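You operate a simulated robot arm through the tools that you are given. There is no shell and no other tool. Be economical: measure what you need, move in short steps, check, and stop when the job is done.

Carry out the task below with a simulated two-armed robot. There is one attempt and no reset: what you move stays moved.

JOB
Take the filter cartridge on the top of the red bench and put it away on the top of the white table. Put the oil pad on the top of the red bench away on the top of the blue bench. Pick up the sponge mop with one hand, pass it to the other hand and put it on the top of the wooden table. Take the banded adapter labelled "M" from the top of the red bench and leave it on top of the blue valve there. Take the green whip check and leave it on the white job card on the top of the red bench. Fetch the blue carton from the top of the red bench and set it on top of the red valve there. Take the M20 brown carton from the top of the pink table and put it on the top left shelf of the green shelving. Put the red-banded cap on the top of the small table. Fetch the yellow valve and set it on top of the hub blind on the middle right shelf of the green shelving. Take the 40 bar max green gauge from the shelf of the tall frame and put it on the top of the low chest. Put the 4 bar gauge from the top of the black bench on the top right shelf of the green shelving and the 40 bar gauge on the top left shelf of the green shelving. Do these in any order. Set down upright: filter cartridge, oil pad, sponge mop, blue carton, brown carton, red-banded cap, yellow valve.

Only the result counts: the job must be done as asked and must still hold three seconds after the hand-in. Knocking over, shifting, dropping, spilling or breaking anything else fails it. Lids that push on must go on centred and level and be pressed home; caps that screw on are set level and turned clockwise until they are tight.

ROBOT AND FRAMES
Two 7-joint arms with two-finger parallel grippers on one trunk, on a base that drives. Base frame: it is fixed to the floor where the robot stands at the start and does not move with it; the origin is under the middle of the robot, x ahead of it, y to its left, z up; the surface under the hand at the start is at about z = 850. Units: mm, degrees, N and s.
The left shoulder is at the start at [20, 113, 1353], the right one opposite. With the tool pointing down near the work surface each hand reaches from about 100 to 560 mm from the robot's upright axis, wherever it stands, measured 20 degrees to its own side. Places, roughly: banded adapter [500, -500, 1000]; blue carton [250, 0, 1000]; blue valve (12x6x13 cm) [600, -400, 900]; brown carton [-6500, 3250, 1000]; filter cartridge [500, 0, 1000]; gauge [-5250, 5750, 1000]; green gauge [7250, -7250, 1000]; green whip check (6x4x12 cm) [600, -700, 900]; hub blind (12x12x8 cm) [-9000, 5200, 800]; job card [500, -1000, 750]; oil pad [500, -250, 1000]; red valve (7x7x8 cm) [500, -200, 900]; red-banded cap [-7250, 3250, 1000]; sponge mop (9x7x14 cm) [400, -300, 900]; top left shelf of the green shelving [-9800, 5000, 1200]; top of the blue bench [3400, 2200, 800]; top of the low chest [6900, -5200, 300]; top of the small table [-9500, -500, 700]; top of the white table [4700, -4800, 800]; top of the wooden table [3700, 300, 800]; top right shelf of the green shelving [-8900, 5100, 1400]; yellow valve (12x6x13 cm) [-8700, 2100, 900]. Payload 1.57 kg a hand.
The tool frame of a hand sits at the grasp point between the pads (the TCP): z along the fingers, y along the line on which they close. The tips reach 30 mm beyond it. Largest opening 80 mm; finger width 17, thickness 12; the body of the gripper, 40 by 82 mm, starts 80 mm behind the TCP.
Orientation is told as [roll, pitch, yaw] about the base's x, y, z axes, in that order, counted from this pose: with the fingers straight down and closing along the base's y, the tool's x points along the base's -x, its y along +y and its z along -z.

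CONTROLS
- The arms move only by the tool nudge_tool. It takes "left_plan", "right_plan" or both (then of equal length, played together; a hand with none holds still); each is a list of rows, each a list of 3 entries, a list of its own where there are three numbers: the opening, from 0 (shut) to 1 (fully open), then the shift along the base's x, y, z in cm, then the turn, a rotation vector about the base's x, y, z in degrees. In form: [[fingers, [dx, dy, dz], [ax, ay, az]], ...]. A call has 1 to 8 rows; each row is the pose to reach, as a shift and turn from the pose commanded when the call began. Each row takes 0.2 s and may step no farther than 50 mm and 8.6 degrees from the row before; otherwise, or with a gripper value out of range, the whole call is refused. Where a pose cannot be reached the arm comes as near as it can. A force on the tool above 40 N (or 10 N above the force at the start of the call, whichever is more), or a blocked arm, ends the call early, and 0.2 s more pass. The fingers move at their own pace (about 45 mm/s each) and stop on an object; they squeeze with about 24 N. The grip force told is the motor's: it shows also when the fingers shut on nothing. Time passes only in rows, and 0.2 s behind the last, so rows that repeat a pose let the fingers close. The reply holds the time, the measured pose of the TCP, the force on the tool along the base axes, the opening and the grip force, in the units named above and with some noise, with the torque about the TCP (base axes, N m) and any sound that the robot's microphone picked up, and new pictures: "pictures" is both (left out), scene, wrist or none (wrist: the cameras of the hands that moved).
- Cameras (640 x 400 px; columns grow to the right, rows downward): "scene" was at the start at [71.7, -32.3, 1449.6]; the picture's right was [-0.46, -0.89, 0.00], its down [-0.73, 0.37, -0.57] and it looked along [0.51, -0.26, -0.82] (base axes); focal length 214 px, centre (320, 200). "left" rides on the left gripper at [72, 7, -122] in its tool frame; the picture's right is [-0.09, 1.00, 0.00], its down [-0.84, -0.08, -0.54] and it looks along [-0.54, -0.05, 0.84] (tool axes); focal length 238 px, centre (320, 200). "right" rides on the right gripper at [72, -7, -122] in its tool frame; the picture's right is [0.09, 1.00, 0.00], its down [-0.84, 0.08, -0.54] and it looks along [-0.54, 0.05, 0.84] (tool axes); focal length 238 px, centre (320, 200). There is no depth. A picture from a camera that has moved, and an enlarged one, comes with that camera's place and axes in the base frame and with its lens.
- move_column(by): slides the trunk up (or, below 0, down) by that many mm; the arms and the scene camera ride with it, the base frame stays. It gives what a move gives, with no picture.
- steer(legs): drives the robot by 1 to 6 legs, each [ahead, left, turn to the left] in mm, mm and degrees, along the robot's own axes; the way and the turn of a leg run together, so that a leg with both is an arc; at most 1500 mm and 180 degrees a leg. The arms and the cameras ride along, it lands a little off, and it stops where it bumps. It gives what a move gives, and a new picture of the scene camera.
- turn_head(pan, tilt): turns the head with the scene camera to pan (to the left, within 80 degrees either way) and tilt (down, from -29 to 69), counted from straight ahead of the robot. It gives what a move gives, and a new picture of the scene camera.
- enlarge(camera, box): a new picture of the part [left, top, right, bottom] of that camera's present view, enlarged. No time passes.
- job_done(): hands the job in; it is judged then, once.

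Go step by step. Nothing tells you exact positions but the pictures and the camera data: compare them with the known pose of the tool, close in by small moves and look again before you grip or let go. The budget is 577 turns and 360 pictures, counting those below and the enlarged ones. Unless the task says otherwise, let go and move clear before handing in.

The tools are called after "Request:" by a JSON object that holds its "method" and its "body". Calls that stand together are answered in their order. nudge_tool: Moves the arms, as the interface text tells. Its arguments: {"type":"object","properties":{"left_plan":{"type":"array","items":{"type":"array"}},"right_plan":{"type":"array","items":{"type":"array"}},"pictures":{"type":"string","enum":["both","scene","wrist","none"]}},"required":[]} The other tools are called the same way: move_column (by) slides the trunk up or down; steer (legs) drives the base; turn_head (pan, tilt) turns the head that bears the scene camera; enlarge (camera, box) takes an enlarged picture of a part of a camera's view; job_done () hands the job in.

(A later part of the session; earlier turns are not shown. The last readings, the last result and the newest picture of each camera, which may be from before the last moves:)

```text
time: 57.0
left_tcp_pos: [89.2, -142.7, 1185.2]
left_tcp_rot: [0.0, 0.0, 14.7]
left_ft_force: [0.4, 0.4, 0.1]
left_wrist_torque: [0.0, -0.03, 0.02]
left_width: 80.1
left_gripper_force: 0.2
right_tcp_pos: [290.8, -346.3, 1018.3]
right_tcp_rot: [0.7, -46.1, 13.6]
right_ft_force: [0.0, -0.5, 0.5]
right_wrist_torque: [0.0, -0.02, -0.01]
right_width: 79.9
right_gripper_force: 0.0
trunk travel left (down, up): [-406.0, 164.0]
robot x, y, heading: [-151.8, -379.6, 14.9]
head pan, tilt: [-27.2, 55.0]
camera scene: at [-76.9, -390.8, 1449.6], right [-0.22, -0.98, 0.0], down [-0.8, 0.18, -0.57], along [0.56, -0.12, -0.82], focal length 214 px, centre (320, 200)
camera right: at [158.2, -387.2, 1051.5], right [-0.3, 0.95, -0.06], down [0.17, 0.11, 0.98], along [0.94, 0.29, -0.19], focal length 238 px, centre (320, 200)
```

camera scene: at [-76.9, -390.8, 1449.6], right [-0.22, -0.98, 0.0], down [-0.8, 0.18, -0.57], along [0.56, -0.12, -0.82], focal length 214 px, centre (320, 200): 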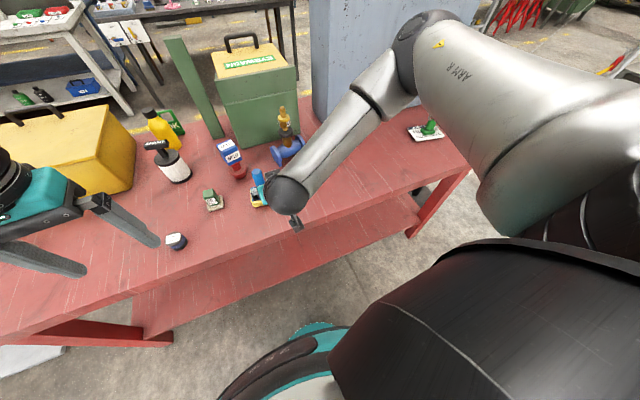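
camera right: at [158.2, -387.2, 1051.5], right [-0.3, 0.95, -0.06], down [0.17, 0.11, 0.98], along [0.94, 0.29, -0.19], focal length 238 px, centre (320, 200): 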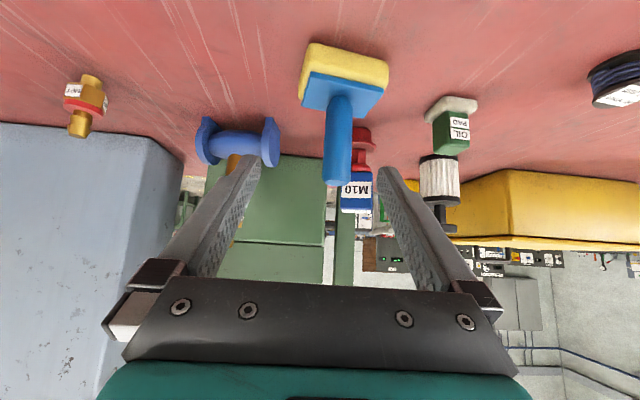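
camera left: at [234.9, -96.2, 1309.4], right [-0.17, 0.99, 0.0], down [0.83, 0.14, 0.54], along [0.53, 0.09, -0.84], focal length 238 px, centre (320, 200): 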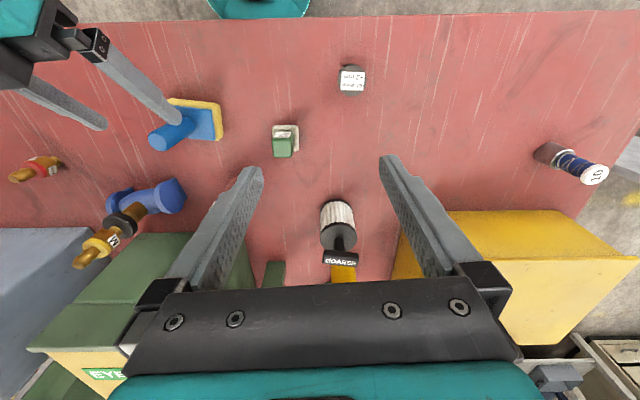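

Request:
{"method": "nudge_tool", "body": {"right_plan": [[1, [1, 1.5, -2], [0, 0, 0]], [1, [2.2, 2.9, -4], [0, 0, 0]], [1, [2.2, 2.9, -4], [0, 0, 0]]], "pictures": "both"}}

Request:
{"method": "enlarge", "body": {"camera": "scene", "box": [210, 140, 330, 215]}}

```text
time: 57.8
left_tcp_pos: [90.0, -142.2, 1185.9]
left_tcp_rot: [0.0, 0.0, 14.7]
left_ft_force: [0.6, 0.7, -0.2]
left_wrist_torque: [-0.02, -0.05, -0.02]
left_width: 80.2
left_gripper_force: 0.0
right_tcp_pos: [310.5, -316.5, 979.4]
right_tcp_rot: [0.6, -46.1, 13.5]
right_ft_force: [0.6, 0.6, -0.9]
right_wrist_torque: [-0.03, -0.02, 0.0]
right_width: 79.9
right_gripper_force: 0.0
trunk travel left (down, up): [-406.0, 164.0]
robot x, y, heading: [-154.7, -380.2, 14.7]
head pan, tilt: [-27.2, 55.0]
camera scene: at [-77.0, -390.9, 1449.6], right [-0.22, -0.98, 0.0], down [-0.8, 0.18, -0.57], along [0.56, -0.12, -0.82], focal length 214 px, centre (320, 200)
camera right: at [178.7, -357.7, 1012.3], right [-0.3, 0.95, -0.06], down [0.17, 0.11, 0.98], along [0.94, 0.29, -0.19], focal length 238 px, centre (320, 200)
```

scene: 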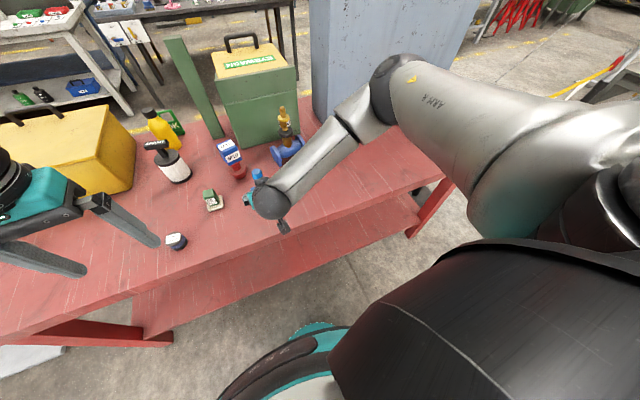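
right: 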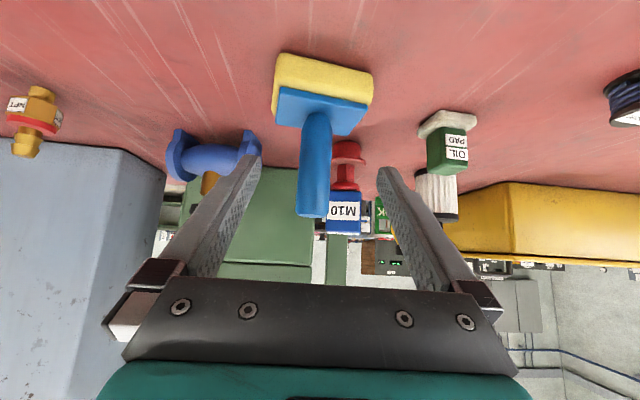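

```text
5.33 times, centred on (270, 178) of scene
camera zoom: at [-77.0, -390.9, 1449.6], right [-0.22, -0.98, 0.0], down [-0.8, 0.18, -0.57], along [0.56, -0.12, -0.82], focal length 1144 px, centre (587, 320)
```

zoom: 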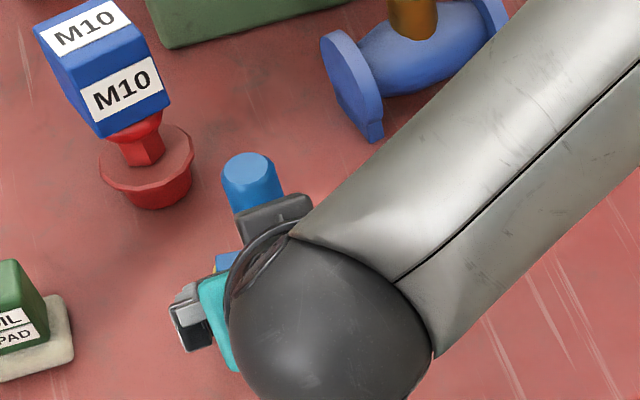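

Request:
{"method": "nudge_tool", "body": {"right_plan": [[1, [2.2, 0.45, -1.7], [0, 0, 0]], [1, [4.4, 0.9, -3.4], [0, 0, 0]], [1, [6.5, 1.3, -5.1], [0, 0, 0]], [1, [6.5, 1.3, -5.1], [0, 0, 0]]], "pictures": "wrist"}}

```text
time: 58.8
left_tcp_pos: [88.7, -142.0, 1185.4]
left_tcp_rot: [0.1, 0.0, 14.7]
left_ft_force: [-0.2, 0.2, -0.4]
left_wrist_torque: [0.01, -0.01, 0.02]
left_width: 80.0
left_gripper_force: 0.0
right_tcp_pos: [376.7, -305.7, 925.9]
right_tcp_rot: [0.6, -46.0, 13.5]
right_ft_force: [0.5, 0.7, -0.1]
right_wrist_torque: [-0.01, 0.0, -0.02]
right_width: 80.0
right_gripper_force: 0.0
trunk travel left (down, up): [-406.0, 164.0]
robot x, y, heading: [-151.6, -380.8, 14.8]
head pan, tilt: [-27.2, 55.0]
camera right: at [245.0, -345.4, 960.3], right [-0.3, 0.95, -0.06], down [0.17, 0.11, 0.98], along [0.94, 0.29, -0.19], focal length 238 px, centre (320, 200)
```

right: 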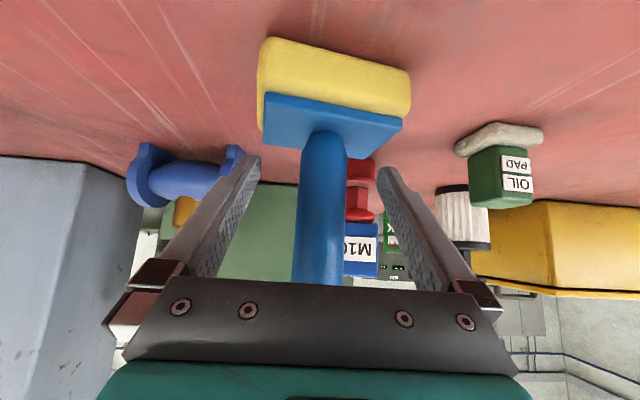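

Request:
{"method": "nudge_tool", "body": {"right_plan": [[0, [0, 0, 0], [0, 0, 0]], [0, [0, 0, 0], [0, 0, 0]], [0, [0, 0, 0], [0, 0, 0]], [0, [0, 0, 0], [0, 0, 0]], [0, [0, 0, 2], [0, 0, 0]], [0, [0, 0, 5], [0, 0, 0]], [0, [0, 0, 5], [0, 0, 0]]], "pictures": "wrist"}}

```text
time: 60.4
left_tcp_pos: [89.6, -142.0, 1185.8]
left_tcp_rot: [0.0, 0.1, 14.9]
left_ft_force: [-0.2, 0.0, -0.3]
left_wrist_torque: [0.02, -0.01, -0.01]
left_width: 80.0
left_gripper_force: 0.1
right_tcp_pos: [376.6, -302.1, 977.1]
right_tcp_rot: [0.7, -46.1, 13.6]
right_ft_force: [0.8, 0.2, -1.8]
right_wrist_torque: [0.01, 0.01, 0.0]
right_width: 29.1
right_gripper_force: 23.4
trunk travel left (down, up): [-406.0, 164.0]
robot x, y, heading: [-153.2, -380.9, 14.8]
head pan, tilt: [-27.2, 55.0]
camera right: at [244.7, -342.2, 1010.3], right [-0.3, 0.95, -0.06], down [0.17, 0.11, 0.98], along [0.94, 0.29, -0.19], focal length 238 px, centre (320, 200)
```

right: 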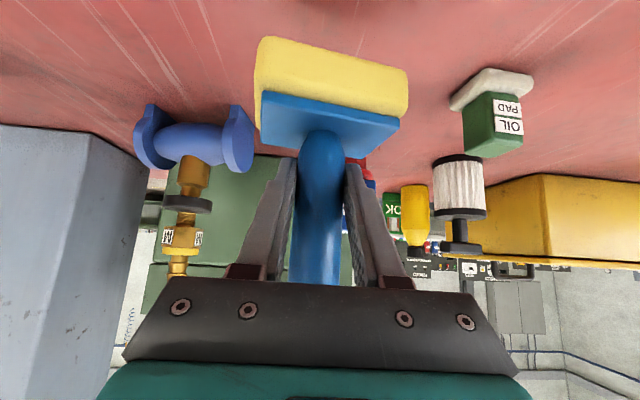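

The mop is held. I raise it and bring it toward the middle for the handover.

Request:
{"method": "nudge_tool", "body": {"right_plan": [[0, [0, 0, 4], [0, 0, 0]], [0, [-1, 0.6, 8], [0, 0, 0]], [0, [-4, 2.3, 11], [0, 0, 0]], [0, [-7.5, 4.3, 12], [0, 0, 0]], [0, [-11, 6.4, 12], [0, 0, 0]], [0, [-11, 6.4, 12], [0, 0, 0]]], "pictures": "scene"}}

Request:
{"method": "turn_head", "body": {"pan": 0, "tilt": 45}}

```text
time: 61.8
left_tcp_pos: [90.3, -143.0, 1186.8]
left_tcp_rot: [0.1, 0.1, 14.8]
left_ft_force: [-0.2, -0.5, 0.0]
left_wrist_torque: [0.02, -0.03, -0.02]
left_width: 80.2
left_gripper_force: 0.1
right_tcp_pos: [268.4, -242.1, 1099.6]
right_tcp_rot: [0.6, -46.1, 13.5]
right_ft_force: [-0.4, -1.0, -2.6]
right_wrist_torque: [0.02, 0.03, -0.03]
right_width: 29.5
right_gripper_force: 24.0
trunk travel left (down, up): [-406.0, 164.0]
robot x, y, heading: [-154.2, -376.2, 14.6]
head pan, tilt: [-27.2, 55.0]
camera scene: at [-76.4, -391.4, 1449.6], right [-0.22, -0.98, 0.0], down [-0.8, 0.18, -0.57], along [0.56, -0.12, -0.82], focal length 214 px, centre (320, 200)
```

scene: 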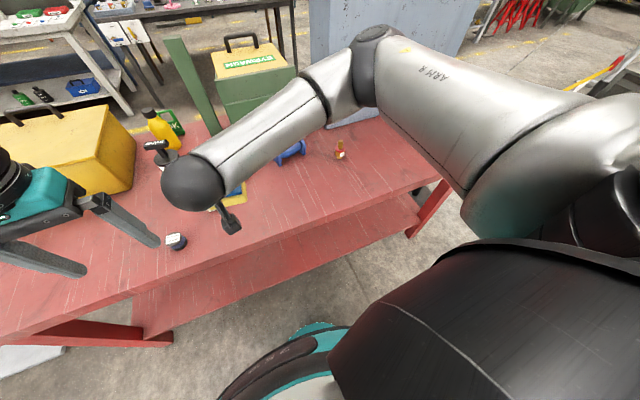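

```text
time: 62.7
left_tcp_pos: [89.1, -142.8, 1185.5]
left_tcp_rot: [0.0, 0.1, 14.8]
left_ft_force: [0.0, 0.5, 0.2]
left_wrist_torque: [-0.03, 0.0, -0.03]
left_width: 80.0
left_gripper_force: 0.0
right_tcp_pos: [267.8, -242.1, 1100.6]
right_tcp_rot: [0.6, -46.1, 13.6]
right_ft_force: [-0.5, 0.3, -1.9]
right_wrist_torque: [-0.01, -0.01, 0.0]
right_width: 29.3
right_gripper_force: 24.5
trunk travel left (down, up): [-406.0, 164.0]
robot x, y, heading: [-155.8, -380.9, 14.9]
head pan, tilt: [0.0, 45.0]
camera scene: at [-68.5, -354.6, 1463.0], right [0.25, -0.97, 0.0], down [-0.68, -0.18, -0.71], along [0.68, 0.18, -0.71], focal length 214 px, centre (320, 200)
```

scene: 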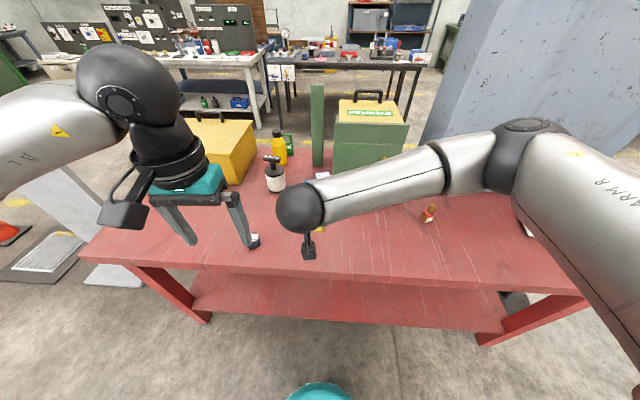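

I bring the left hand forward first (around the right wrist), turning it so its camera swings clear.

Request:
{"method": "nudge_tool", "body": {"left_plan": [[1, [2.2, 0, 1], [0, 0, -7.5]], [1, [4.5, 0, 2], [0, 0, -15]], [1, [6.8, 0, 3], [0, 0, -22.5]], [1, [9, 0, 4], [0, 0, -30]], [1, [11.4, 0, 5], [0, 0, -37.5]], [1, [13.7, 0, 6], [0, 0, -45]], [1, [16, 0, 6.5], [0, 0, -52.5]], [1, [17.5, 0, 6.5], [0, 0, -60]]], "pictures": "both"}}

```text
time: 64.5
left_tcp_pos: [238.5, -142.9, 1247.8]
left_tcp_rot: [-0.1, 0.0, -33.7]
left_ft_force: [-0.2, -0.1, 0.5]
left_wrist_torque: [0.01, 0.02, 0.0]
left_width: 80.1
left_gripper_force: 0.1
left hand out of reach, approached as far as the arm can: row 7, 8
right_tcp_pos: [268.3, -239.9, 1098.6]
right_tcp_rot: [0.6, -46.1, 13.5]
right_ft_force: [-0.2, 0.3, -2.1]
right_wrist_torque: [-0.01, -0.05, -0.03]
right_width: 29.2
right_gripper_force: 23.5
trunk travel left (down, up): [-406.0, 164.0]
robot x, y, heading: [-154.3, -377.5, 14.6]
head pan, tilt: [0.0, 45.0]
camera scene: at [-68.3, -354.6, 1463.0], right [0.25, -0.97, 0.0], down [-0.68, -0.18, -0.71], along [0.68, 0.18, -0.71], focal length 214 px, centre (320, 200)
camera left: at [183.2, -96.3, 1371.4], right [0.63, 0.78, 0.0], down [0.65, -0.53, 0.54], along [0.42, -0.34, -0.84], focal length 238 px, centre (320, 200)
```

scene: 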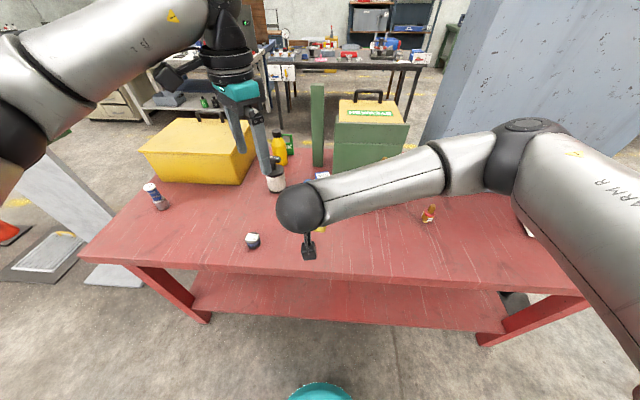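
left: 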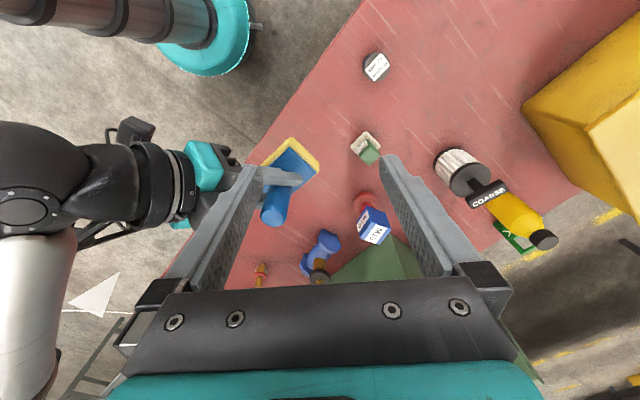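

Request:
{"method": "nudge_tool", "body": {"right_plan": [[0, [-1, -0.3, -2], [0, 0, 0]], [0, [-2, -0.5, -4], [0, 0, 0]], [0, [-3, -0.8, -6], [0, 0, 0]], [0, [-3.9, -1, -8], [0, 0, 0]], [0, [-3.9, -1, -8], [0, 0, 0]]], "pictures": "none"}}

Request:
{"method": "nudge_tool", "body": {"left_plan": [[1, [-1, -2, -2], [0, 0, 0]], [1, [-2, -4.5, -4.5], [0, 0, 0]], [1, [-3.1, -6, -7], [0, 0, 0]], [1, [-3.1, -6, -7], [0, 0, 0]]], "pictures": "both"}}

```text
time: 65.7
left_tcp_pos: [238.3, -143.3, 1247.1]
left_tcp_rot: [0.0, 0.0, -33.7]
left_ft_force: [0.2, 0.2, -0.1]
left_wrist_torque: [-0.02, -0.01, -0.02]
left_width: 80.0
left_gripper_force: 0.2
right_tcp_pos: [230.2, -251.1, 1017.5]
right_tcp_rot: [0.5, -46.1, 13.6]
right_ft_force: [-0.1, -0.2, -2.3]
right_wrist_torque: [0.01, 0.01, -0.03]
right_width: 29.3
right_gripper_force: 23.5
trunk travel left (down, up): [-406.0, 164.0]
robot x, y, heading: [-155.7, -379.7, 14.6]
head pan, tilt: [0.0, 45.0]
```

```text
time: 66.7
left_tcp_pos: [209.9, -200.0, 1175.2]
left_tcp_rot: [0.0, -0.1, -33.7]
left_ft_force: [0.7, 0.4, 0.3]
left_wrist_torque: [0.0, 0.02, 0.02]
left_width: 79.9
left_gripper_force: 0.0
right_tcp_pos: [228.5, -253.2, 1017.8]
right_tcp_rot: [0.6, -46.1, 13.6]
right_ft_force: [0.4, 0.1, -2.0]
right_wrist_torque: [0.0, -0.03, 0.0]
right_width: 29.2
right_gripper_force: 24.6
trunk travel left (down, up): [-406.0, 164.0]
robot x, y, heading: [-154.9, -375.4, 14.6]
head pan, tilt: [0.0, 45.0]
camera scene: at [-68.4, -354.5, 1463.1], right [0.25, -0.97, 0.0], down [-0.68, -0.18, -0.71], along [0.68, 0.18, -0.71], focal length 214 px, centre (320, 200)
camera left: at [154.2, -154.4, 1300.0], right [0.63, 0.78, 0.0], down [0.65, -0.53, 0.54], along [0.42, -0.34, -0.84], focal length 238 px, centre (320, 200)
```

scene: 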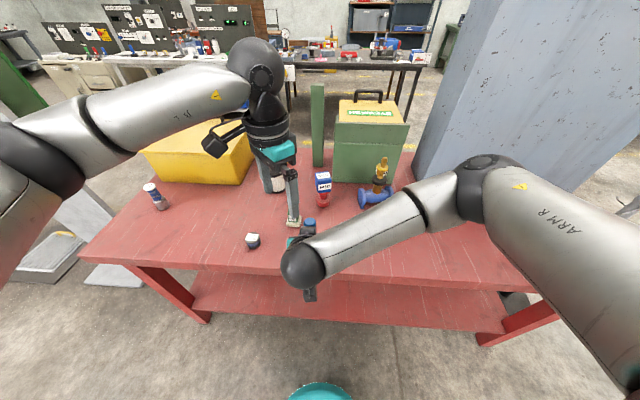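
left: 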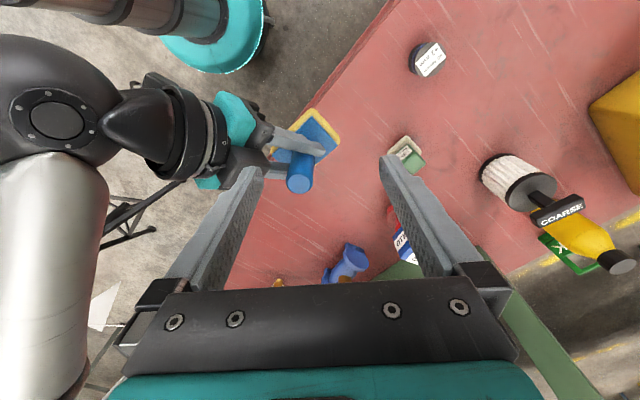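

I square the left hand's yaw again so its fingers stay clear of the right fingers, then move above the handle.

Request:
{"method": "nudge_tool", "body": {"left_plan": [[1, [0, 0, 0], [0, 0, 8]], [1, [0, 0, 0], [0, 0, 16]], [1, [0, 0, 0], [0, 0, 24]], [1, [0.5, -1, 0], [0, 0, 32]], [1, [1.2, -2.2, 0], [0, 0, 40]], [1, [1.9, -3.6, 0], [0, 0, 48]], [1, [2.55, -4.95, 0], [0, 0, 48]], [1, [2.55, -4.95, 0], [0, 0, 48]]], "pictures": "both"}}

```text
time: 68.5
left_tcp_pos: [234.3, -249.6, 1178.3]
left_tcp_rot: [-0.1, 0.1, 14.4]
left_ft_force: [0.1, 0.5, 0.7]
left_wrist_torque: [-0.01, -0.01, 0.01]
left_width: 80.2
left_gripper_force: 0.0
right_tcp_pos: [230.0, -251.7, 1017.4]
right_tcp_rot: [0.6, -46.2, 13.6]
right_ft_force: [0.1, 0.0, -2.0]
right_wrist_torque: [0.01, 0.01, 0.0]
right_width: 29.5
right_gripper_force: 24.0
trunk travel left (down, up): [-406.0, 164.0]
robot x, y, heading: [-153.7, -378.8, 14.9]
head pan, tilt: [0.0, 45.0]
camera scene: at [-68.6, -354.3, 1463.1], right [0.25, -0.97, 0.0], down [-0.68, -0.18, -0.71], along [0.68, 0.18, -0.71], focal length 214 px, centre (320, 200)
camera left: at [162.5, -260.5, 1301.0], right [-0.16, 0.99, 0.0], down [0.83, 0.13, 0.54], along [0.54, 0.09, -0.84], focal length 238 px, centre (320, 200)
```

scene: 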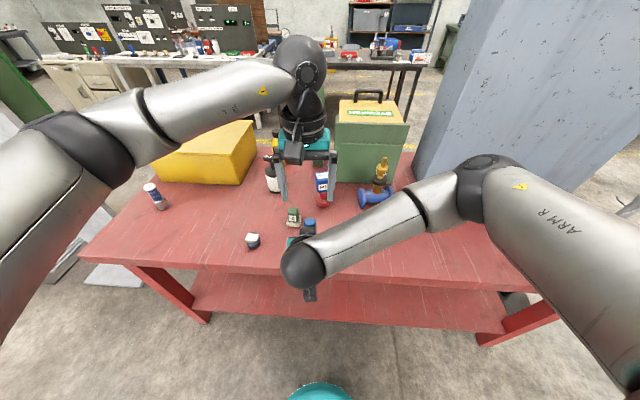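
left: 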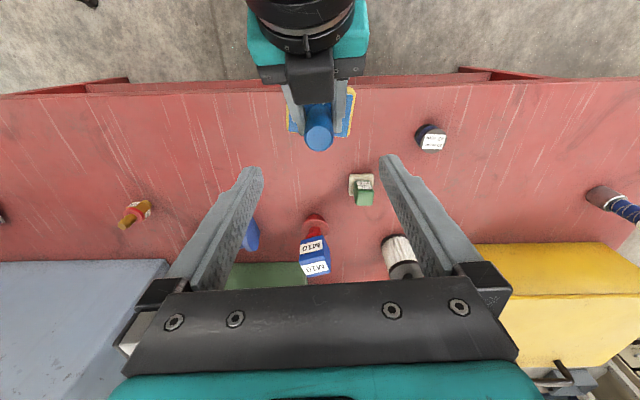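

Request:
{"method": "nudge_tool", "body": {"left_plan": [[1, [0, 0, -3], [0, 0, 0]], [1, [0, 0, -6], [0, 0, 0]], [1, [0, 0, -8], [0, 0, 0]], [1, [0, 0, -9], [0, 0, 0]], [1, [0, 0, -10], [0, 0, 0]], [1, [0, 0, -10], [0, 0, 0]]], "pictures": "both"}}

```text
time: 69.9
left_tcp_pos: [230.5, -252.9, 1077.8]
left_tcp_rot: [-0.2, 0.0, 14.3]
left_ft_force: [0.1, -0.1, -0.8]
left_wrist_torque: [0.0, -0.01, -0.01]
left_width: 79.8
left_gripper_force: 0.1
right_tcp_pos: [229.4, -251.2, 1017.4]
right_tcp_rot: [0.6, -46.3, 13.6]
right_ft_force: [-0.7, 0.3, -1.9]
right_wrist_torque: [0.03, 0.04, 0.0]
right_width: 29.6
right_gripper_force: 24.1
trunk travel left (down, up): [-406.0, 164.0]
robot x, y, heading: [-155.3, -382.1, 14.5]
head pan, tilt: [0.0, 45.0]
camera scene: at [-68.5, -354.5, 1463.1], right [0.25, -0.97, 0.0], down [-0.68, -0.18, -0.71], along [0.68, 0.18, -0.71], focal length 214 px, centre (320, 200)
camera left: at [159.5, -262.5, 1201.7], right [-0.16, 0.99, 0.0], down [0.83, 0.13, 0.54], along [0.54, 0.08, -0.84], focal length 238 px, centre (320, 200)
```

scene: 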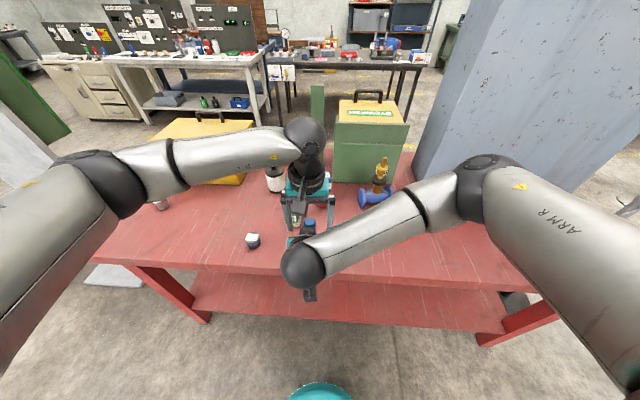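
left: 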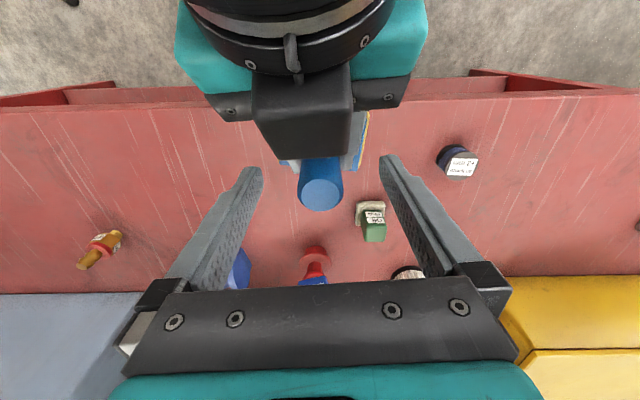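

Request:
{"method": "nudge_tool", "body": {"left_plan": [[1, [0.2, 0.05, 0], [0, 0, 0]], [0, [0.2, 0.05, 0], [0, 0, 0]], [0, [0.2, 0.05, 0], [0, 0, 0]], [0, [0.2, 0.05, 0], [0, 0, 0]], [0, [0.2, 0.05, 0], [0, 0, 0]], [0, [0.2, 0.05, 0], [0, 0, 0]]], "pictures": "wrist"}}

```text
time: 71.3
left_tcp_pos: [232.7, -251.4, 1078.5]
left_tcp_rot: [0.0, -0.1, 14.3]
left_ft_force: [0.6, -0.4, -0.3]
left_wrist_torque: [0.13, 0.06, 0.01]
left_width: 29.4
left_gripper_force: 23.8
right_tcp_pos: [229.5, -251.5, 1016.7]
right_tcp_rot: [0.7, -46.1, 13.6]
right_ft_force: [-0.3, 0.8, -0.9]
right_wrist_torque: [-0.14, -0.06, -0.01]
right_width: 29.1
right_gripper_force: 23.8
trunk travel left (down, up): [-406.0, 164.0]
robot x, y, heading: [-155.0, -379.3, 14.6]
head pan, tilt: [0.0, 45.0]
camera left: at [162.1, -262.0, 1201.4], right [-0.16, 0.99, 0.0], down [0.83, 0.13, 0.54], along [0.54, 0.08, -0.84], focal length 238 px, centre (320, 200)
```

left: 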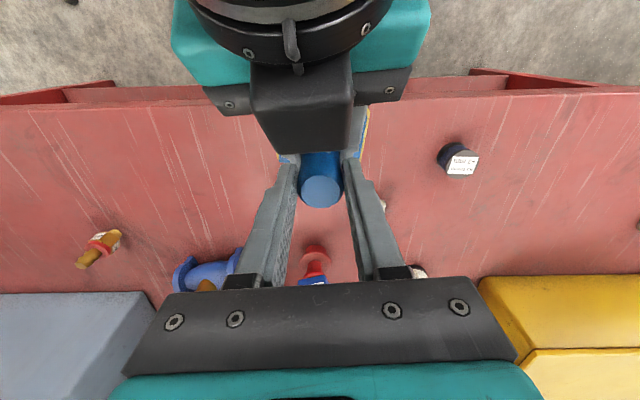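

Both hold it. I open the right hand and back it off.

Request:
{"method": "nudge_tool", "body": {"right_plan": [[1, [0, 0, 0], [0, 0, 0]], [1, [0, 0, 0], [0, 0, 0]], [1, [0, 0, 0], [0, 0, 0]], [1, [-2, -0.5, 1], [0, 0, 0]], [1, [-4, -1, 2], [0, 0, 0]], [1, [-6, -1.6, 3], [0, 0, 0]], [1, [-7, -3, 3], [0, 0, 0]]], "pictures": "wrist"}}

```text
time: 72.9
left_tcp_pos: [233.0, -252.2, 1078.2]
left_tcp_rot: [0.1, 0.0, 14.3]
left_ft_force: [0.1, 0.2, -0.1]
left_wrist_torque: [0.0, 0.04, -0.01]
left_width: 28.8
left_gripper_force: 23.8
right_tcp_pos: [159.3, -280.4, 1048.9]
right_tcp_rot: [0.5, -46.1, 13.5]
right_ft_force: [0.7, -0.1, -1.2]
right_wrist_torque: [0.02, -0.02, -0.02]
right_width: 79.9
right_gripper_force: 0.0
trunk travel left (down, up): [-406.0, 164.0]
robot x, y, heading: [-156.2, -377.8, 14.8]
head pan, tilt: [0.0, 45.0]
camera right: at [27.0, -320.9, 1082.4], right [-0.3, 0.95, -0.06], down [0.17, 0.11, 0.98], along [0.94, 0.29, -0.19], focal length 238 px, centre (320, 200)
```

right: 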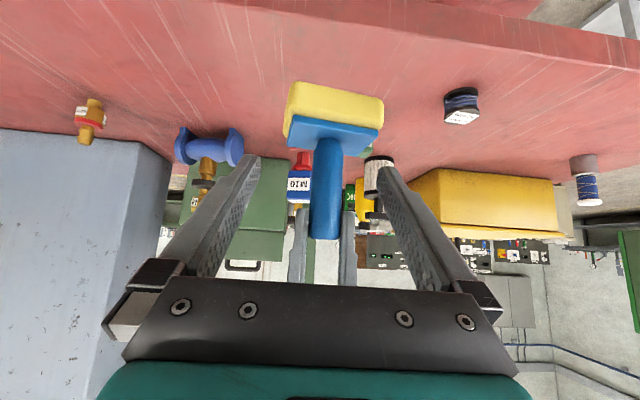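

Handover succeeded. I raise the mop in the left hand and bring the right hand back to vertical, clear of it.

Request:
{"method": "nudge_tool", "body": {"left_plan": [[0, [0, 0, 2], [0, 0, 0]], [0, [0, 0, 4], [0, 0, 0]], [0, [0, 0, 6], [0, 0, 0]], [0, [0, 0, 8], [0, 0, 0]], [0, [0, 0, 9.5], [0, 0, 0]], [0, [0, 0, 10.5], [0, 0, 0]], [0, [0, 0, 10.5], [0, 0, 0]]], "right_plan": [[1, [0.5, -3, 1], [0, 0, 0]], [1, [1, -6, 2], [-1.8, 7.4, 0]], [1, [1.5, -8, 3], [-3.6, 14.9, 0]], [1, [2.2, -9.5, 4], [-5.4, 22.3, 0]], [1, [3, -11, 5], [-7.2, 29.8, 0]], [1, [4, -12, 6], [-9, 37.2, 0]], [1, [5, -13, 7], [-10.8, 44.7, 0]]], "pictures": "scene"}}

```text
time: 74.5
left_tcp_pos: [233.7, -252.6, 1182.3]
left_tcp_rot: [0.0, -0.1, 14.3]
left_ft_force: [-0.7, 0.7, -2.0]
left_wrist_torque: [0.0, 0.02, 0.03]
left_width: 29.4
left_gripper_force: 23.9
right_tcp_pos: [208.5, -410.9, 1119.9]
right_tcp_rot: [0.7, 0.0, 13.7]
right_ft_force: [-0.4, 0.7, -0.4]
right_wrist_torque: [0.01, 0.01, -0.05]
right_width: 79.9
right_gripper_force: 0.1
trunk travel left (down, up): [-406.0, 164.0]
robot x, y, heading: [-154.9, -380.0, 14.7]
head pan, tilt: [0.0, 45.0]
camera scene: at [-68.1, -354.6, 1463.0], right [0.25, -0.97, 0.0], down [-0.68, -0.18, -0.71], along [0.68, 0.18, -0.71], focal length 214 px, centre (320, 200)
```

scene: 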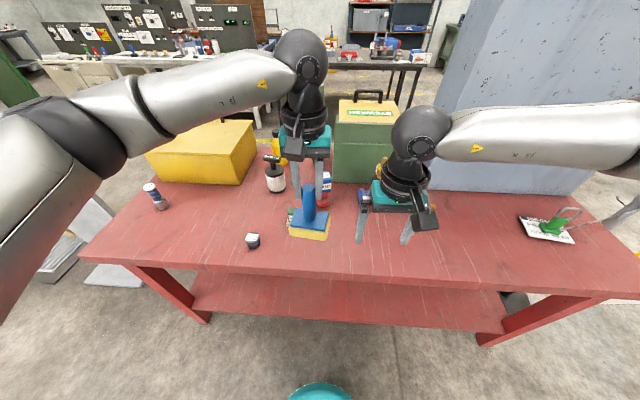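

Request:
{"method": "steer", "body": {"legs": [[190, 190, 0]]}}

Request:
{"method": "nudge_tool", "body": {"right_plan": [[1, [0, 0, -1], [0, 0, 0]]], "pictures": "wrist"}}

```text
time: 76.4
left_tcp_pos: [366.5, -22.8, 1182.8]
left_tcp_rot: [-0.1, 0.0, 13.8]
left_ft_force: [0.6, 0.1, -1.3]
left_wrist_torque: [-0.03, 0.01, -0.03]
left_width: 29.1
left_gripper_force: 24.0
right_tcp_pos: [340.8, -182.7, 1119.8]
right_tcp_rot: [0.6, -0.1, 13.1]
right_ft_force: [-0.1, 0.8, 0.4]
right_wrist_torque: [0.01, 0.03, 0.04]
right_width: 79.6
right_gripper_force: 0.2
trunk travel left (down, up): [-406.0, 164.0]
robot x, y, heading: [-23.0, -145.8, 14.2]
head pan, tilt: [0.0, 45.0]
camera scene: at [64.5, -123.2, 1463.0], right [0.25, -0.97, 0.0], down [-0.69, -0.17, -0.71], along [0.69, 0.17, -0.71], focal length 214 px, centre (320, 200)
```

scene: 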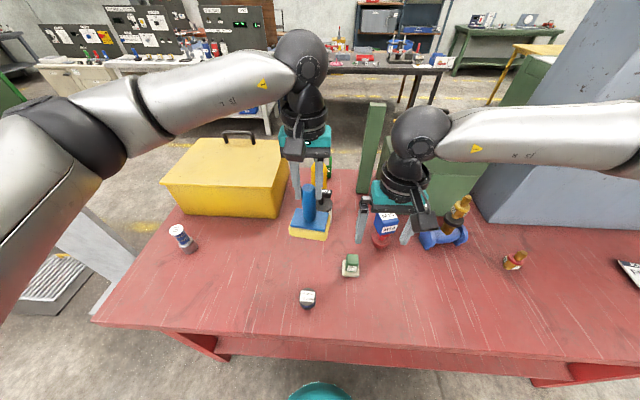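

```text
time: 76.8
left_tcp_pos: [367.2, -24.4, 1183.1]
left_tcp_rot: [0.0, 0.0, 13.7]
left_ft_force: [-0.2, 0.8, -2.0]
left_wrist_torque: [0.01, 0.0, -0.01]
left_width: 29.4
left_gripper_force: 23.6
right_tcp_pos: [340.3, -182.1, 1109.2]
right_tcp_rot: [0.6, 0.0, 13.2]
right_ft_force: [-0.2, 0.4, 0.3]
right_wrist_torque: [-0.02, -0.01, 0.01]
right_width: 80.0
right_gripper_force: 0.0
trunk travel left (down, up): [-406.0, 164.0]
robot x, y, heading: [-24.7, -149.3, 14.3]
head pan, tilt: [0.0, 45.0]
camera right: at [272.0, -206.2, 1230.9], right [-0.32, 0.95, 0.01], down [0.8, 0.26, 0.54], along [0.51, 0.18, -0.84], focal length 238 px, centre (320, 200)
```

right: 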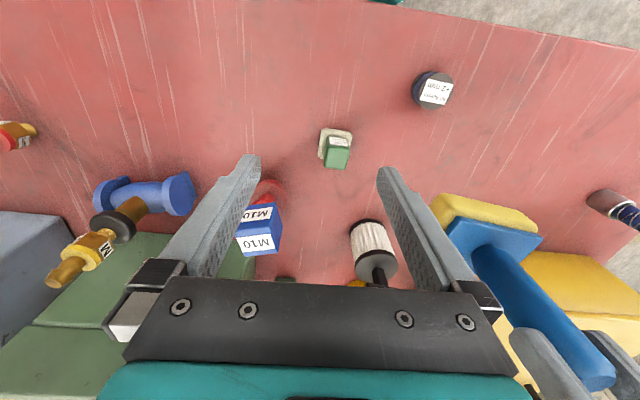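

Request:
{"method": "nudge_tool", "body": {"left_plan": [[0, [-0.5, 3, 0], [0, 0, 0]], [0, [-1.5, 6, 0], [0, 0, 0]], [0, [-2.5, 9, 0], [0, 0, 0]], [0, [-3, 11, 0], [0, 0, 0]], [0, [-3, 11, 0], [0, 0, 0]]], "right_plan": [[1, [1, 0, -2], [0, 0, 0]], [1, [2.5, 2, -5], [0, 0, 0]], [1, [4, 3.5, -8], [0, 0, 0]], [1, [4.9, 4.7, -10.5], [0, 0, 0]], [1, [4.9, 4.7, -10.5], [0, 0, 0]]], "pictures": "wrist"}}

Request:
{"method": "enlarge", "body": {"camera": "right", "box": [240, 80, 400, 180]}}

```text
time: 78.0
left_tcp_pos: [338.8, 88.0, 1181.0]
left_tcp_rot: [-0.1, 0.0, 13.9]
left_ft_force: [-0.1, -0.6, -2.1]
left_wrist_torque: [0.03, 0.05, 0.01]
left_width: 29.2
left_gripper_force: 24.2
right_tcp_pos: [390.1, -133.3, 1002.5]
right_tcp_rot: [0.6, -0.1, 13.0]
right_ft_force: [-0.2, -0.4, -0.1]
right_wrist_torque: [-0.03, -0.05, -0.03]
right_width: 80.1
right_gripper_force: 0.1
trunk travel left (down, up): [-406.0, 164.0]
robot x, y, heading: [-20.5, -147.2, 14.3]
head pan, tilt: [0.0, 45.0]
camera right: at [321.4, -158.7, 1124.6], right [-0.32, 0.95, 0.01], down [0.8, 0.26, 0.54], along [0.51, 0.18, -0.84], focal length 238 px, centre (320, 200)
camera left: at [267.1, 77.9, 1304.9], right [-0.15, 0.99, 0.0], down [0.83, 0.12, 0.54], along [0.54, 0.08, -0.84], focal length 238 px, centre (320, 200)
```

right: 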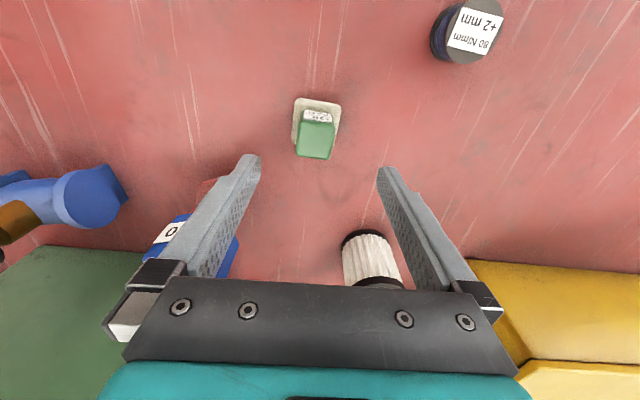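
left: 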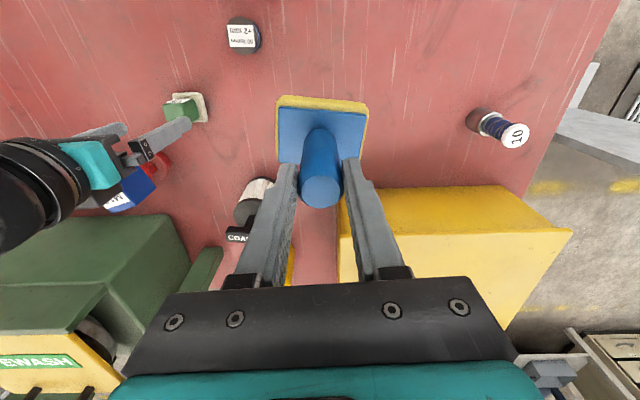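

```text
4.00 times, centred on (320, 130) of right
camera zoom: at [321.4, -158.7, 1124.6], right [-0.32, 0.95, 0.01], down [0.8, 0.26, 0.54], along [0.51, 0.18, -0.84], focal length 953 px, centre (320, 480)
```

zoom: 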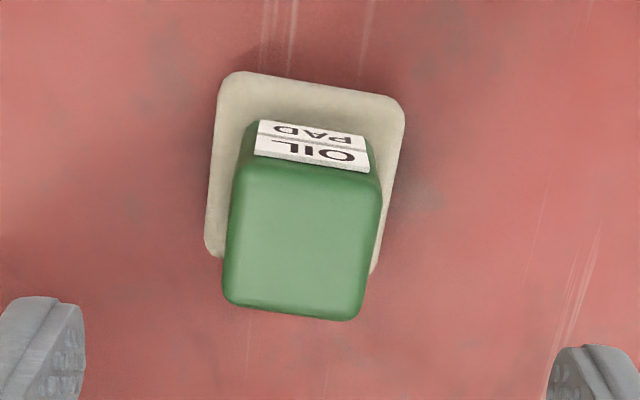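

Request:
{"method": "nudge_tool", "body": {"right_plan": [[1, [0.1, -0.35, -4], [0, 0, -8]], [1, [0.1, -0.35, -8], [0, 0, -8]], [1, [0.1, -0.35, -10.8], [0, 0, -8]], [1, [0.1, -0.35, -10.8], [0, 0, -8]], [0, [0.1, -0.35, -10.8], [0, 0, -8]], [0, [0.1, -0.35, -10.8], [0, 0, -8]], [0, [0.1, -0.35, -10.8], [0, 0, -8]], [0, [0.1, -0.35, -10.8], [0, 0, -8]]], "pictures": "wrist"}}

```text
time: 79.8
left_tcp_pos: [338.8, 86.7, 1181.5]
left_tcp_rot: [0.0, 0.0, 13.8]
left_ft_force: [0.0, -0.1, -1.4]
left_wrist_torque: [-0.03, -0.01, 0.0]
left_width: 29.2
left_gripper_force: 23.6
right_tcp_pos: [391.1, -142.3, 896.4]
right_tcp_rot: [0.6, -0.2, 5.1]
right_ft_force: [-0.1, -0.6, 2.3]
right_wrist_torque: [-0.1, -0.03, 0.01]
right_width: 33.8
right_gripper_force: 24.2
trunk travel left (down, up): [-406.0, 164.0]
robot x, y, heading: [-24.6, -147.9, 14.3]
head pan, tilt: [0.0, 45.0]
camera right: at [319.7, -156.1, 1018.7], right [-0.18, 0.98, 0.01], down [0.83, 0.15, 0.55], along [0.53, 0.11, -0.84], focal length 238 px, centre (320, 200)
```

right: 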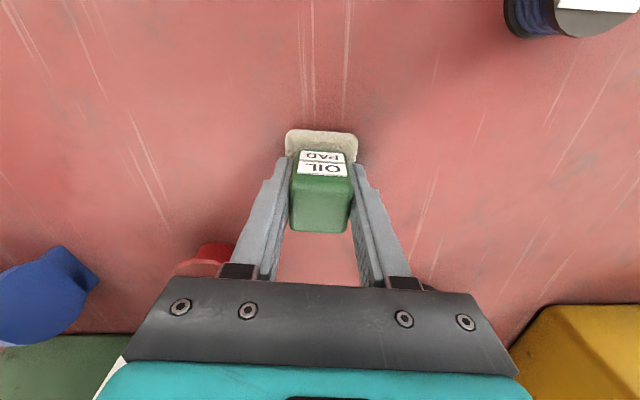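

The oil pad is held. I lift it, then back away and look around for a route.

Request:
{"method": "nudge_tool", "body": {"right_plan": [[0, [0, 0, 3], [0, 0, 0]], [0, [0, 0, 7], [0, 0, 0]], [0, [0, 0, 11.5], [0, 0, 0]], [0, [0, 0, 16], [0, 0, 0]], [0, [-2, -2, 20], [0, 0, 4]], [0, [-4, -4, 22], [0, 0, 8]]], "pictures": "wrist"}}

Request:
{"method": "steer", "body": {"legs": [[-500, 0, 0]]}}

Request:
{"method": "turn_head", "body": {"pan": 0, "tilt": 12}}

Request:
{"method": "turn_head", "body": {"pan": 70, "tilt": 20}}

Request:
{"method": "turn_head", "body": {"pan": -70, "tilt": 20}}

```text
time: 81.2
left_tcp_pos: [338.9, 88.4, 1181.8]
left_tcp_rot: [0.0, 0.0, 13.8]
left_ft_force: [-0.2, 0.6, -1.8]
left_wrist_torque: [0.0, -0.06, 0.0]
left_width: 29.1
left_gripper_force: 24.2
right_tcp_pos: [348.9, -182.4, 1117.1]
right_tcp_rot: [0.5, -0.1, 13.0]
right_ft_force: [-0.7, -0.2, -1.1]
right_wrist_torque: [-0.01, -0.03, 0.01]
right_width: 33.3
right_gripper_force: 24.3
trunk travel left (down, up): [-406.0, 164.0]
robot x, y, heading: [-20.3, -147.3, 14.5]
head pan, tilt: [0.0, 45.0]
camera right: at [280.2, -206.6, 1239.5], right [-0.32, 0.95, 0.01], down [0.8, 0.26, 0.54], along [0.51, 0.18, -0.84], focal length 238 px, centre (320, 200)
```

right: 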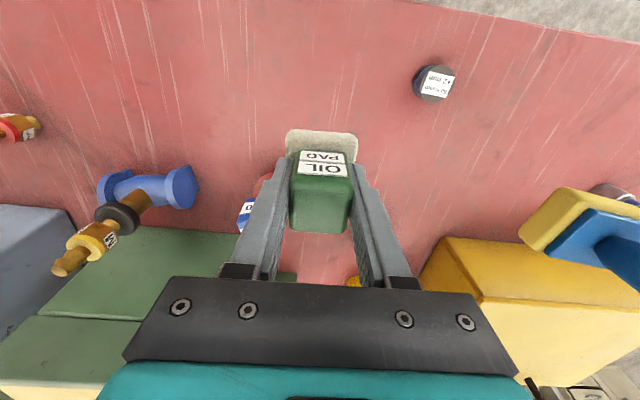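

```text
time: 84.2
left_tcp_pos: [-144.5, -32.2, 1181.3]
left_tcp_rot: [-0.1, 0.0, 14.8]
left_ft_force: [-0.2, -0.3, -1.8]
left_wrist_torque: [-0.03, 0.05, 0.0]
left_width: 29.1
left_gripper_force: 23.5
right_tcp_pos: [-128.4, -302.0, 1115.5]
right_tcp_rot: [0.6, -0.1, 14.1]
right_ft_force: [0.1, -0.6, -0.1]
right_wrist_torque: [-0.01, 0.02, -0.02]
right_width: 33.3
right_gripper_force: 23.6
trunk travel left (down, up): [-406.0, 164.0]
robot x, y, heading: [-501.3, -272.2, 15.4]
head pan, tilt: [0.0, 45.0]
camera scene: at [-414.8, -248.6, 1463.1], right [0.26, -0.96, 0.0], down [-0.68, -0.19, -0.71], along [0.68, 0.19, -0.71], focal length 214 px, centre (320, 200)
```

scene: 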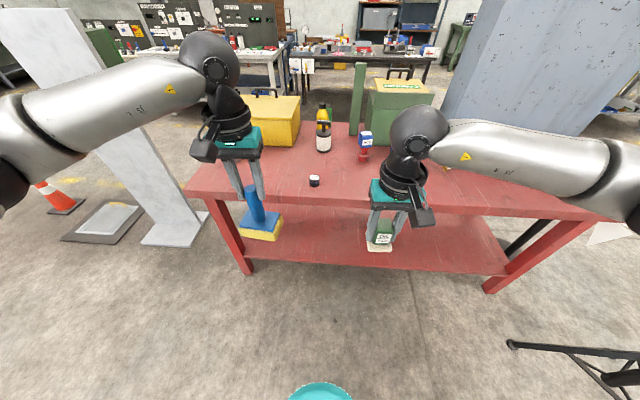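

```text
time: 85.1
left_tcp_pos: [-143.9, -32.2, 1181.1]
left_tcp_rot: [-0.1, 0.0, 14.8]
left_ft_force: [0.5, 0.2, -2.3]
left_wrist_torque: [-0.01, -0.01, -0.01]
left_width: 29.0
left_gripper_force: 24.3
right_tcp_pos: [-127.8, -301.5, 1116.1]
right_tcp_rot: [0.5, -0.1, 14.1]
right_ft_force: [-0.2, 0.1, -0.5]
right_wrist_torque: [0.02, 0.0, 0.03]
right_width: 33.4
right_gripper_force: 23.9
trunk travel left (down, up): [-406.0, 164.0]
robot x, y, heading: [-498.8, -272.1, 15.6]
head pan, tilt: [0.0, 12.0]
camera scene: at [-402.7, -245.3, 1514.7], right [0.26, -0.96, 0.0], down [-0.2, -0.06, -0.98], along [0.94, 0.26, -0.21], focal length 214 px, centre (320, 200)
```

scene: 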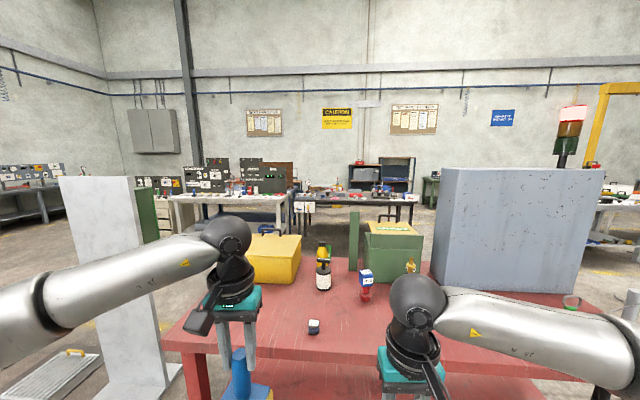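

```text
time: 86.5
left_tcp_pos: [-143.9, -31.9, 1180.4]
left_tcp_rot: [-0.1, -0.1, 14.8]
left_ft_force: [-0.7, 0.2, -1.3]
left_wrist_torque: [-0.01, -0.01, 0.01]
left_width: 29.1
left_gripper_force: 23.9
right_tcp_pos: [-126.8, -301.6, 1116.0]
right_tcp_rot: [0.5, -0.1, 14.0]
right_ft_force: [-0.6, 0.1, -0.1]
right_wrist_torque: [-0.03, 0.02, 0.01]
right_width: 33.3
right_gripper_force: 24.2
trunk travel left (down, up): [-406.0, 164.0]
robot x, y, heading: [-499.9, -267.3, 15.0]
head pan, tilt: [70.0, 20.0]
camera scene: at [-484.9, -177.1, 1501.7], right [1.0, -0.08, 0.0], down [-0.03, -0.34, -0.94], along [0.08, 0.94, -0.34], focal length 214 px, centre (320, 200)
```

scene: 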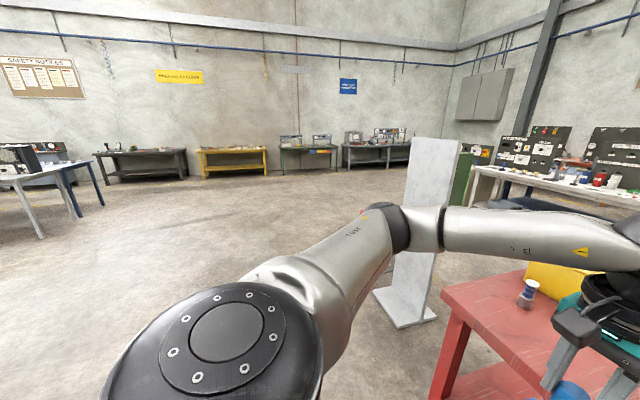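

```text
time: 88.8
left_tcp_pos: [-143.4, -32.5, 1181.2]
left_tcp_rot: [-0.1, 0.0, 14.8]
left_ft_force: [0.0, -0.9, -2.0]
left_wrist_torque: [0.0, -0.03, -0.02]
left_width: 29.2
left_gripper_force: 24.2
right_tcp_pos: [-127.9, -301.7, 1117.0]
right_tcp_rot: [0.5, -0.1, 14.1]
right_ft_force: [-0.2, 0.0, -0.3]
right_wrist_torque: [0.0, 0.01, -0.01]
right_width: 33.2
right_gripper_force: 24.4
trunk travel left (down, up): [-406.0, 164.0]
robot x, y, heading: [-498.4, -272.7, 15.2]
head pan, tilt: [-70.0, 20.0]
camera scene: at [-438.9, -345.9, 1501.7], right [-0.82, -0.58, 0.0], down [-0.2, 0.28, -0.94], along [0.54, -0.77, -0.34], focal length 214 px, centre (320, 200)
```

scene: 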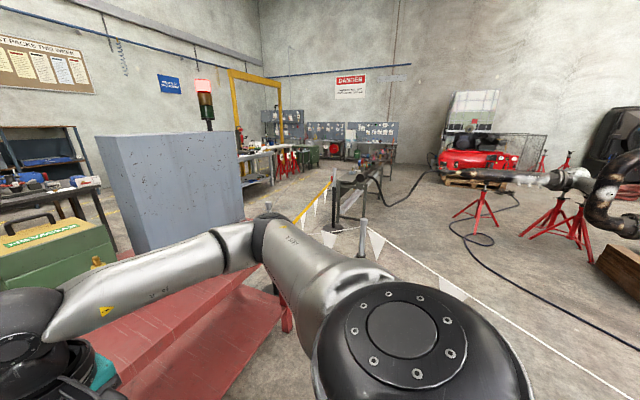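

Request:
{"method": "turn_head", "body": {"pan": 0, "tilt": 12}}

Request:
{"method": "enlarge", "body": {"camera": "scene", "box": [130, 140, 450, 280]}}

```text
time: 90.2
left_tcp_pos: [-143.1, -32.0, 1181.3]
left_tcp_rot: [-0.1, 0.0, 14.7]
left_ft_force: [0.6, 0.5, -1.3]
left_wrist_torque: [-0.03, 0.0, -0.01]
left_width: 29.2
left_gripper_force: 23.8
right_tcp_pos: [-127.4, -301.3, 1116.8]
right_tcp_rot: [0.6, -0.1, 14.1]
right_ft_force: [0.0, 0.0, -0.1]
right_wrist_torque: [0.02, 0.02, 0.01]
right_width: 33.2
right_gripper_force: 23.6
trunk travel left (down, up): [-406.0, 164.0]
robot x, y, heading: [-499.5, -273.3, 15.2]
head pan, tilt: [0.0, 12.0]
camera scene: at [-402.8, -245.4, 1514.7], right [0.26, -0.96, 0.0], down [-0.2, -0.05, -0.98], along [0.94, 0.26, -0.21], focal length 214 px, centre (320, 200)
```

scene: 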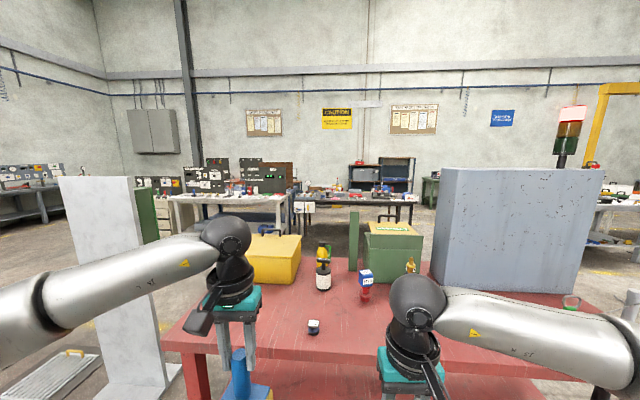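

```text
2.00 times, centred on (290, 210) of scene
camera zoom: at [-402.8, -245.4, 1514.7], right [0.26, -0.96, 0.0], down [-0.2, -0.05, -0.98], along [0.94, 0.26, -0.21], focal length 429 px, centre (380, 180)
```

zoom: 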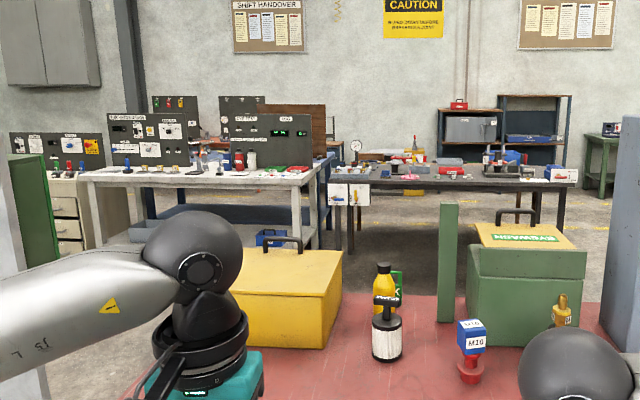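

The targets lie beyond the bench. I face +x and slide left past the white panel to look for the way around.

Request:
{"method": "steer", "body": {"legs": [[0, 0, -15], [-100, 1500, 0], [0, 700, 0]]}}

Request:
{"method": "turn_head", "body": {"pan": 0, "tilt": 25}}

```text
refused: leg 2 is longer than a leg can be; nothing moved
```

```text
time: 90.9
left_tcp_pos: [-143.3, -31.8, 1180.5]
left_tcp_rot: [-0.1, 0.0, 14.8]
left_ft_force: [0.5, 0.6, -2.8]
left_wrist_torque: [0.0, 0.02, 0.02]
left_width: 29.2
left_gripper_force: 23.8
right_tcp_pos: [-128.4, -301.8, 1116.6]
right_tcp_rot: [0.7, -0.1, 14.2]
right_ft_force: [0.2, -0.4, -1.1]
right_wrist_torque: [0.01, 0.01, -0.01]
right_width: 33.4
right_gripper_force: 23.7
trunk travel left (down, up): [-406.0, 164.0]
robot x, y, heading: [-496.5, -274.1, 15.0]
head pan, tilt: [0.0, 25.0]
camera scene: at [-403.9, -245.6, 1493.7], right [0.26, -0.96, 0.0], down [-0.41, -0.11, -0.91], along [0.87, 0.24, -0.42], focal length 214 px, centre (320, 200)
```

scene: 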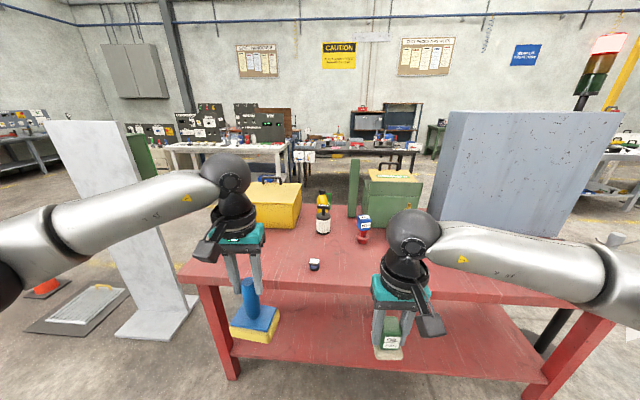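

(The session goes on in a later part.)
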